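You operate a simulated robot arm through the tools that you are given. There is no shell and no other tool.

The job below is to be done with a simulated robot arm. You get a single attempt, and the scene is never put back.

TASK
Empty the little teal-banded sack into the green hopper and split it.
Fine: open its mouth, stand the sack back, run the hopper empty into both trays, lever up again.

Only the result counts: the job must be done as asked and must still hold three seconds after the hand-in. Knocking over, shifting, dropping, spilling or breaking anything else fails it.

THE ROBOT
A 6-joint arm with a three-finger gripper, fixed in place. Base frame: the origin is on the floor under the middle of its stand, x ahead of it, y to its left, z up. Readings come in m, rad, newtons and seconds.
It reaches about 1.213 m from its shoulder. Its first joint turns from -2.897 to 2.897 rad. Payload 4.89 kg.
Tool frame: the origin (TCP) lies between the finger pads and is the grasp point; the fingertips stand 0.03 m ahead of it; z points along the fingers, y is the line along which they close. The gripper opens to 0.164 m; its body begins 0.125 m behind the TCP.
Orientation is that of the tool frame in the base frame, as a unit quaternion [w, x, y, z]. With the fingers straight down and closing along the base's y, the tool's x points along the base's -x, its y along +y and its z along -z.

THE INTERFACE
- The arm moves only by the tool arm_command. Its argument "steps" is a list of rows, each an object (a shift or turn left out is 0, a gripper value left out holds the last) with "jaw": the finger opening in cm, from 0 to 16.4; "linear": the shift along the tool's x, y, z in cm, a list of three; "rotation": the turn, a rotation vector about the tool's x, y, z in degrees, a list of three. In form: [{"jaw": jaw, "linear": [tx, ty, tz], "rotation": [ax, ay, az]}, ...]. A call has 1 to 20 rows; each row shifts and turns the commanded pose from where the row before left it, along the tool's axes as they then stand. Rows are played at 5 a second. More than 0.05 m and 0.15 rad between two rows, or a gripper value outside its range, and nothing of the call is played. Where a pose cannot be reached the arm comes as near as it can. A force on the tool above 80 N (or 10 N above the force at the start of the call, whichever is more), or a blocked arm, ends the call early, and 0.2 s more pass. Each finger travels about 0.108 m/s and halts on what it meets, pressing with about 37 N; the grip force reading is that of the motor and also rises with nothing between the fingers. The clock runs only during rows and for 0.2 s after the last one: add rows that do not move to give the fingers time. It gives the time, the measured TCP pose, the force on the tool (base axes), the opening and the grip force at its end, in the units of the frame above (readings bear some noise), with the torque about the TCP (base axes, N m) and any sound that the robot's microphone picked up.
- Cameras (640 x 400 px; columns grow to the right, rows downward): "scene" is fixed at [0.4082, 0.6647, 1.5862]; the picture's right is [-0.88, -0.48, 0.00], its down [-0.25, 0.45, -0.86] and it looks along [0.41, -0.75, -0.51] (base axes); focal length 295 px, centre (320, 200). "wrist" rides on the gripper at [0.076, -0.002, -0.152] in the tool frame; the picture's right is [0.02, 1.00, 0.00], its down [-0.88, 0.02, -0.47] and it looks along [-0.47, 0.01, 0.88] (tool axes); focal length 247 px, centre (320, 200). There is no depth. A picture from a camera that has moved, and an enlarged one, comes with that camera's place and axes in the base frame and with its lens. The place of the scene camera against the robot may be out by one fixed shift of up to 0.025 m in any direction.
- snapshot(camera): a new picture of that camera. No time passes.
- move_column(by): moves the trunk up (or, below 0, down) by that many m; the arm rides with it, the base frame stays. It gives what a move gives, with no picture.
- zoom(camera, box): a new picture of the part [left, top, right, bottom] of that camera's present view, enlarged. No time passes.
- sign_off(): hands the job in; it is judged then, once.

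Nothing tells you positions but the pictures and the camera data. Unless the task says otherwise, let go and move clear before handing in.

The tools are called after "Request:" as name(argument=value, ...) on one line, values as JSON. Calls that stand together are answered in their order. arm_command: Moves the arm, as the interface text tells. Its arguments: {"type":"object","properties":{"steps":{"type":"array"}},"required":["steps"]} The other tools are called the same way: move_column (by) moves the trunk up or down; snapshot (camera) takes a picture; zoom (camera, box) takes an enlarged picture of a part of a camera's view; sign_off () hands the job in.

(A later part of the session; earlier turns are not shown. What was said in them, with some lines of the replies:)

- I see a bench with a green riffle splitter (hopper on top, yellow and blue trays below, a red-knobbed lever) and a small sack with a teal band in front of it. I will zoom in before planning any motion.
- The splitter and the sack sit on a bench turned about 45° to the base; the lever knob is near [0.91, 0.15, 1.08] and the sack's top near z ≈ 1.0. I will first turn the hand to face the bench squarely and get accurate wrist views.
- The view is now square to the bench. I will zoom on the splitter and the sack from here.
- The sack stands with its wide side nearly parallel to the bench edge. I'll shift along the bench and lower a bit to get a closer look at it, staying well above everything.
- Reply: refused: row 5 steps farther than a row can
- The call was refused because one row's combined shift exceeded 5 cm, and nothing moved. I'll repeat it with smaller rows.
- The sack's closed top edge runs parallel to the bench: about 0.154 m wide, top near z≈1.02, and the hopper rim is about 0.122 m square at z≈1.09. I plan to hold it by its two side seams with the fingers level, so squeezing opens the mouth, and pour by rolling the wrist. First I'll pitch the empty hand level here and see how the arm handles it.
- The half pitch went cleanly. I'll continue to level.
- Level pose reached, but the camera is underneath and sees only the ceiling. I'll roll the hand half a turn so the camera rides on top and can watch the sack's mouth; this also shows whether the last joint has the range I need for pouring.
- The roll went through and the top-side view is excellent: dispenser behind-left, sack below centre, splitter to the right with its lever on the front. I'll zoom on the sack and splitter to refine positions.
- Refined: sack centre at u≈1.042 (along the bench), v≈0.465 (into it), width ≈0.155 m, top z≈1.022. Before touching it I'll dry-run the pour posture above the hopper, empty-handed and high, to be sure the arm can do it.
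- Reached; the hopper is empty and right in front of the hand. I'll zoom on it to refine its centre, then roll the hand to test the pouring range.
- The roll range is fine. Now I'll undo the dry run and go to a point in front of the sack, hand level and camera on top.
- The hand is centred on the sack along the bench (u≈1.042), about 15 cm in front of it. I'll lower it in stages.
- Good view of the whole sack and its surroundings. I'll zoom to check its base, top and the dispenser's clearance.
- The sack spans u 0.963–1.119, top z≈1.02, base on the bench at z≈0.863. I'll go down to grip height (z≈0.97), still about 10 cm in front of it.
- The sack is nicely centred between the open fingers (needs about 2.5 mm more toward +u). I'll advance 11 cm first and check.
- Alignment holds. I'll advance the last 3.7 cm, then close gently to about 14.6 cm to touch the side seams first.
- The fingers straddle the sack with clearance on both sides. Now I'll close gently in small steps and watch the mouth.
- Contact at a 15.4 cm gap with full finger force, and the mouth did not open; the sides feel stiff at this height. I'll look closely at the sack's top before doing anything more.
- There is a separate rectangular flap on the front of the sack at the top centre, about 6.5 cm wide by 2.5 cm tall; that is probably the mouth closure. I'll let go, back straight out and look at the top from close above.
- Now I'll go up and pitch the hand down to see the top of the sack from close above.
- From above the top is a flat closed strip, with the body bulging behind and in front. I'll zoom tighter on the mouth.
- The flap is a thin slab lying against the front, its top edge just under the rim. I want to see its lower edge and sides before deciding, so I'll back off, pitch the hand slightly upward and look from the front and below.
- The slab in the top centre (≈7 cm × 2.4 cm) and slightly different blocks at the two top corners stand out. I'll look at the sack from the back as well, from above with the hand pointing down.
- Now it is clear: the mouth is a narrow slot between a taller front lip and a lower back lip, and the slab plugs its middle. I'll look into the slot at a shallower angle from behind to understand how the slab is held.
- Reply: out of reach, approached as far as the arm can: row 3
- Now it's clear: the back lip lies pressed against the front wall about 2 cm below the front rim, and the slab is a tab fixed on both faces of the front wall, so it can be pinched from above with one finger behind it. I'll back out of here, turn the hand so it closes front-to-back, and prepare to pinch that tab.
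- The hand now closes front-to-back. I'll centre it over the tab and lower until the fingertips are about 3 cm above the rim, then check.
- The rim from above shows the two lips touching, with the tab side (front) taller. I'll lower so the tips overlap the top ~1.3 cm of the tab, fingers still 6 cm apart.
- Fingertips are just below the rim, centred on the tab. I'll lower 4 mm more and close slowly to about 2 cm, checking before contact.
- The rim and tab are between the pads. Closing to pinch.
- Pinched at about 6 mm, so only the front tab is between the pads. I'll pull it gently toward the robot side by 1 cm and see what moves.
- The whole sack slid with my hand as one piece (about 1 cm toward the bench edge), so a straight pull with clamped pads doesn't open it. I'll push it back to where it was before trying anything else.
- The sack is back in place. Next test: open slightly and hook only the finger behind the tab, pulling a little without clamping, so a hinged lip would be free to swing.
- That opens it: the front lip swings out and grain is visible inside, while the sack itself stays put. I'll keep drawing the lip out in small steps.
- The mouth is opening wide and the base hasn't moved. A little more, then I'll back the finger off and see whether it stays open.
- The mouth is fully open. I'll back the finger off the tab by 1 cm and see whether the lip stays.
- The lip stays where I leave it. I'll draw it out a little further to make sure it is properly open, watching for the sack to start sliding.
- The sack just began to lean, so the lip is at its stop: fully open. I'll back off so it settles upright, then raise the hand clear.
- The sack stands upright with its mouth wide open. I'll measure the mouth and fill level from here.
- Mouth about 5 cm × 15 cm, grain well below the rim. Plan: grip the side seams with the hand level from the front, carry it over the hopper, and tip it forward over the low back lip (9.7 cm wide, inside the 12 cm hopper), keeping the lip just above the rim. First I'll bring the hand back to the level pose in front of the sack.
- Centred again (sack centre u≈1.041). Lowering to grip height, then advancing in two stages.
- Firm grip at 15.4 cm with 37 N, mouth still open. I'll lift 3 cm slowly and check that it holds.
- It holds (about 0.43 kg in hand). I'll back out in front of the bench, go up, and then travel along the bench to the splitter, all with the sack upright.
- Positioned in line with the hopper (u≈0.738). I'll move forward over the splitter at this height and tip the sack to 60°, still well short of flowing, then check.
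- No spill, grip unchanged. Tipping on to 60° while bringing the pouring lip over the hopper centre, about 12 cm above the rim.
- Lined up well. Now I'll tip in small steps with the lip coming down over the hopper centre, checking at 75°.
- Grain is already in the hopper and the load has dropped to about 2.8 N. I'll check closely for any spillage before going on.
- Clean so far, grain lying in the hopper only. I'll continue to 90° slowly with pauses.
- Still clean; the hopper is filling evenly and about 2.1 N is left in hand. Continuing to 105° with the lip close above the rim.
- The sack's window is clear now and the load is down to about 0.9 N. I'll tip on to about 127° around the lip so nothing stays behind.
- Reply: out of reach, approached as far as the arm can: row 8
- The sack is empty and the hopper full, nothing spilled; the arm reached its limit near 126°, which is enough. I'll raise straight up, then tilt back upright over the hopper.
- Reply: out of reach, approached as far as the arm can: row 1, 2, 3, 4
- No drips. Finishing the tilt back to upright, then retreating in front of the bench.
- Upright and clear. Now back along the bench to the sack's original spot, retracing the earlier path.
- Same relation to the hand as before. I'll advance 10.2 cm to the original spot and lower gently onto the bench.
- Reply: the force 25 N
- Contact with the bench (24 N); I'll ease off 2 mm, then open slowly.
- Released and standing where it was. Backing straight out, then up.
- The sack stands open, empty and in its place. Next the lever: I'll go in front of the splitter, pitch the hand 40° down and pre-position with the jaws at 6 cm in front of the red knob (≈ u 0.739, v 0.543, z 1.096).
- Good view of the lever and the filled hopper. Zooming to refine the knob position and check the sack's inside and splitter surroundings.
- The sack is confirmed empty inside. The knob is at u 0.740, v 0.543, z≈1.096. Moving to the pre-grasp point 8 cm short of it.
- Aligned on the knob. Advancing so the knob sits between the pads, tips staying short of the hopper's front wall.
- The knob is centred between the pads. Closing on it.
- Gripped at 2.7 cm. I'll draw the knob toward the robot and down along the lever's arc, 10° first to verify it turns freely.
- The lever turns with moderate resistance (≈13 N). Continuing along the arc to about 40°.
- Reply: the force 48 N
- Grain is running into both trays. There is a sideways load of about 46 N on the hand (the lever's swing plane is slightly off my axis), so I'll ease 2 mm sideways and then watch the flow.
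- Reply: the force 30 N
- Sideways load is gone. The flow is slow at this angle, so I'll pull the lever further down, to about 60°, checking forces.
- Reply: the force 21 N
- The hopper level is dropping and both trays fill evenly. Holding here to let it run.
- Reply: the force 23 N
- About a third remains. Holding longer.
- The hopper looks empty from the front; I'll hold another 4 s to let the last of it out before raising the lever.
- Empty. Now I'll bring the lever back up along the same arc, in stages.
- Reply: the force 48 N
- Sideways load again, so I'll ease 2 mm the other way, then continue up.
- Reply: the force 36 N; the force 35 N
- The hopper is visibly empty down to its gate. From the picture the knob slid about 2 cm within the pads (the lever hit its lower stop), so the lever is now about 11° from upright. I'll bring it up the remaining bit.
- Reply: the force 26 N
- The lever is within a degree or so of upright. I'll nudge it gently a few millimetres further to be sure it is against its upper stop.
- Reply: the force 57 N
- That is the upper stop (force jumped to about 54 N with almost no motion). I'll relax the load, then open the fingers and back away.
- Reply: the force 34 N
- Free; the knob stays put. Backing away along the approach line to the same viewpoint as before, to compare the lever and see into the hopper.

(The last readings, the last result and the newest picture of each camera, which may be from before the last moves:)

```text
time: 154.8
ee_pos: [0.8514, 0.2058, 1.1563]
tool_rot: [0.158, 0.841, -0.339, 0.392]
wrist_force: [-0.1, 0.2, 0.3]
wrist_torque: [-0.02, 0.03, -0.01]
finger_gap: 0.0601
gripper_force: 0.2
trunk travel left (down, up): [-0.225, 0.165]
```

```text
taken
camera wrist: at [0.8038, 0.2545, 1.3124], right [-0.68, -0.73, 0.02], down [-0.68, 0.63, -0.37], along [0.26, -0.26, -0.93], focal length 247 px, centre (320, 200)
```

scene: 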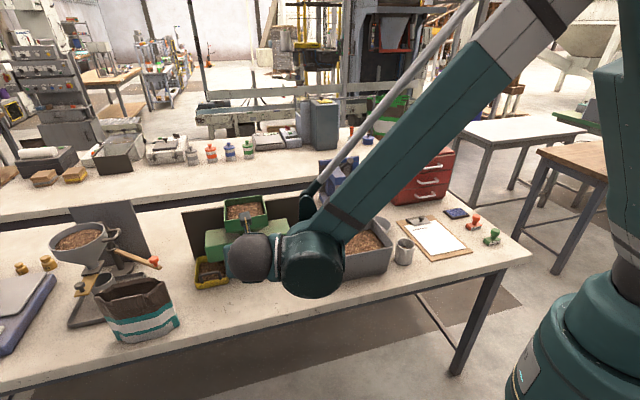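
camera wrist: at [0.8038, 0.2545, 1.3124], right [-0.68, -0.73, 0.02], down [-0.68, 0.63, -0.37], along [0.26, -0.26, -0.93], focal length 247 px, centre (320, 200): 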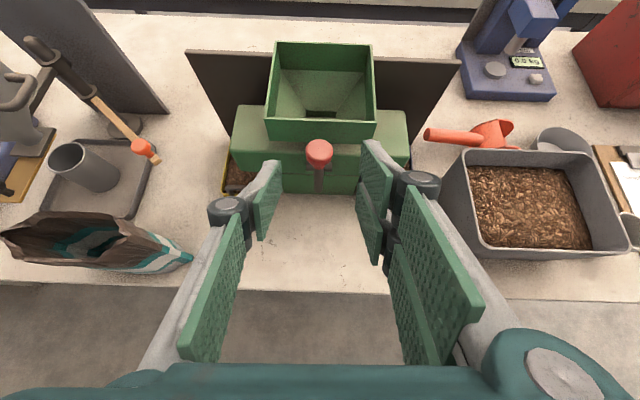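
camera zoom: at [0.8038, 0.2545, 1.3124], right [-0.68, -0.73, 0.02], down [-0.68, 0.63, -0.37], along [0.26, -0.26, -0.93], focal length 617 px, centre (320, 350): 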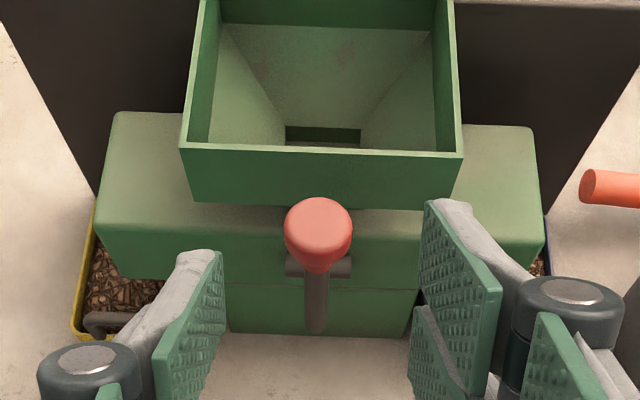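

The hopper is empty to its gate. The lever looks within about a degree of its starting position; to be certain, I'll take the same overhead view I had before filling and compare lever and gate.

Request:
arm_command(steps=[{"linear": [3.22, 0, -2.7], "jaw": 16.4}, {"linear": [3.22, 0, -2.7]}, {"linear": [3.22, 0, -2.7]}, {"linear": [3.22, 0, -2.7]}, {"linear": [3.25, 0, -2.75]}, {"rotation": [0, 5, 0]}, {"rotation": [0, 5, 0]}, {"linear": [2.15, -0.4, 3.7]}, {"linear": [2.15, -0.4, 3.7]}, {"linear": [2.15, -0.36, 3.7]}, {"linear": [0, 0, 0]}, {"linear": [0, 0, 0]}])

Request:
zoom(camera="wrist", box=[220, 210, 420, 340])

Request:
snapshot(camera="scene")

```text
time: 157.4
ee_pos: [0.9524, 0.1259, 1.3648]
tool_rot: [0.187, 0.803, -0.324, 0.464]
wrist_force: [0.3, -0.2, 0.0]
wrist_torque: [0.03, 0.02, 0.03]
finger_gap: 0.1639
gripper_force: 0.1
trunk travel left (down, up): [-0.225, 0.165]
```

```text
3.08 times, centred on (320, 275) of wrist
camera zoom: at [0.8856, 0.1923, 1.5081], right [-0.69, -0.73, 0.02], down [-0.63, 0.58, -0.53], along [0.37, -0.37, -0.85], focal length 760 px, centre (320, -31)
```

zoom: 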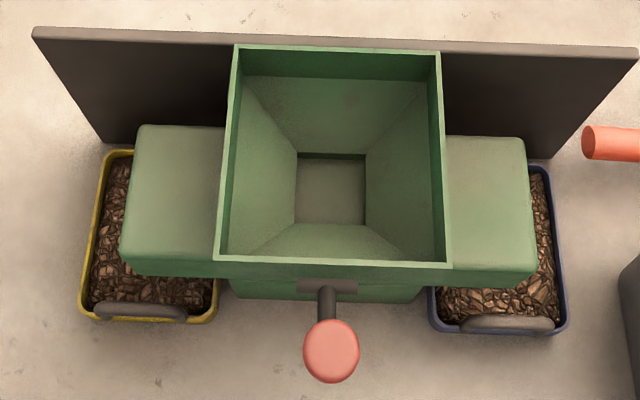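

```text
taken
```

scene: 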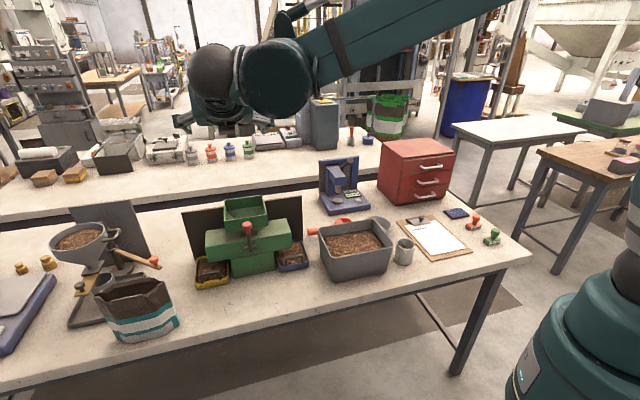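

The view matches the one before filling: gate closed, lever in its original position within a pixel, hopper empty, both trays filled. A last check for stray grain and that nothing else moved.

Request:
zoom(camera="scene", box=[160, 170, 340, 300])

Request:
zoom(camera="scene", box=[40, 200, 220, 360])

Request:
snapshot(camera="wrist")

```text
3.08 times, centred on (250, 235) of scene
camera zoom: at [0.4082, 0.6647, 1.5862], right [-0.88, -0.48, 0.0], down [-0.25, 0.45, -0.86], along [0.41, -0.75, -0.51], focal length 908 px, centre (535, 92)
```

zoom: 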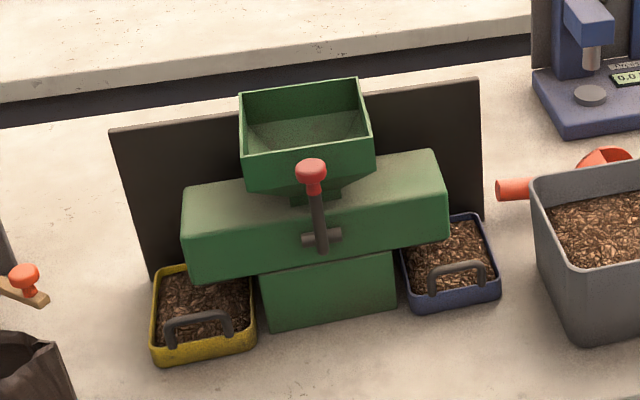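

```text
2.50 times, centred on (130, 280) of scene
camera zoom: at [0.4082, 0.6647, 1.5862], right [-0.88, -0.48, 0.0], down [-0.25, 0.45, -0.86], along [0.41, -0.75, -0.51], focal length 737 px, centre (795, 0)
```

zoom: 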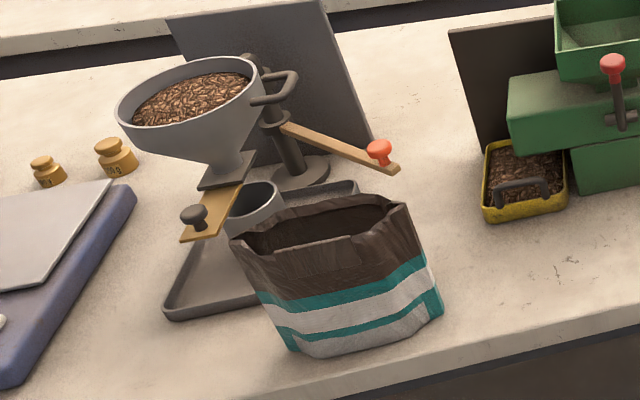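

```text
taken
camera wrist: at [0.8856, 0.1923, 1.5081], right [-0.69, -0.73, 0.02], down [-0.63, 0.58, -0.53], along [0.37, -0.37, -0.85], focal length 247 px, centre (320, 200)
```

wrist: 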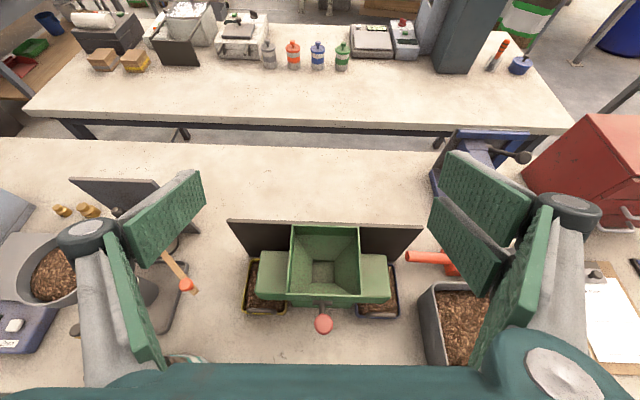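

Everything matches the start: nothing spilled or shifted, the sack stands open and empty in its place, both trays hold grain, the hopper is empty and the lever is up. I'll draw the hand back clear before handing in.

Request:
arm_command(steps=[{"linear": [0, 0, -4.5]}, {"linear": [0, 0, -4.5]}, {"linear": [0, 0, -4.5]}, {"linear": [0, 0, -4.5]}, {"linear": [0, 0, 0]}, {"linear": [0, 0, 0]}])

Request:
snapshot(camera="scene")

```text
time: 158.8
ee_pos: [0.8407, 0.2331, 1.455]
tool_rot: [0.186, 0.804, -0.323, 0.464]
wrist_force: [-0.3, 0.5, 0.7]
wrist_torque: [-0.01, -0.01, 0.05]
finger_gap: 0.1637
gripper_force: 0.1
trunk travel left (down, up): [-0.225, 0.165]
```

```text
taken
```

scene: 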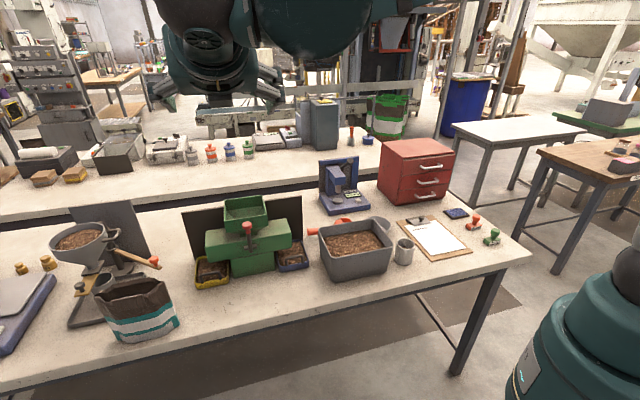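

The hand is clear, and the scene shows the finished state: sack standing open and empty, hopper empty, both trays filled, lever up. Handing in.

Request:
sign_off()

```text
The job is handed in.
```

The teal-banded sack has been emptied through the green hopper into both trays, and I have handed the job in.

- **Sack:** its mouth is open, it is empty inside, and it is standing back at its original spot on the bench. I first pulled it by its tab with the jaws clamped and it slid about 1 cm. I pushed it back before opening it.
- **Hopper and trays:** the hopper ran empty down to its gate. Both trays filled to about the same level by eye; I had no weights to compare.
- **Lever:** it is back up against its stop, and in the overhead view it matches its starting position to within about a pixel. The gate looks closed again.
- **Surroundings:** I saw no spilled grain and nothing else out of place in the final pictures. The gripper is open and clear of everything.
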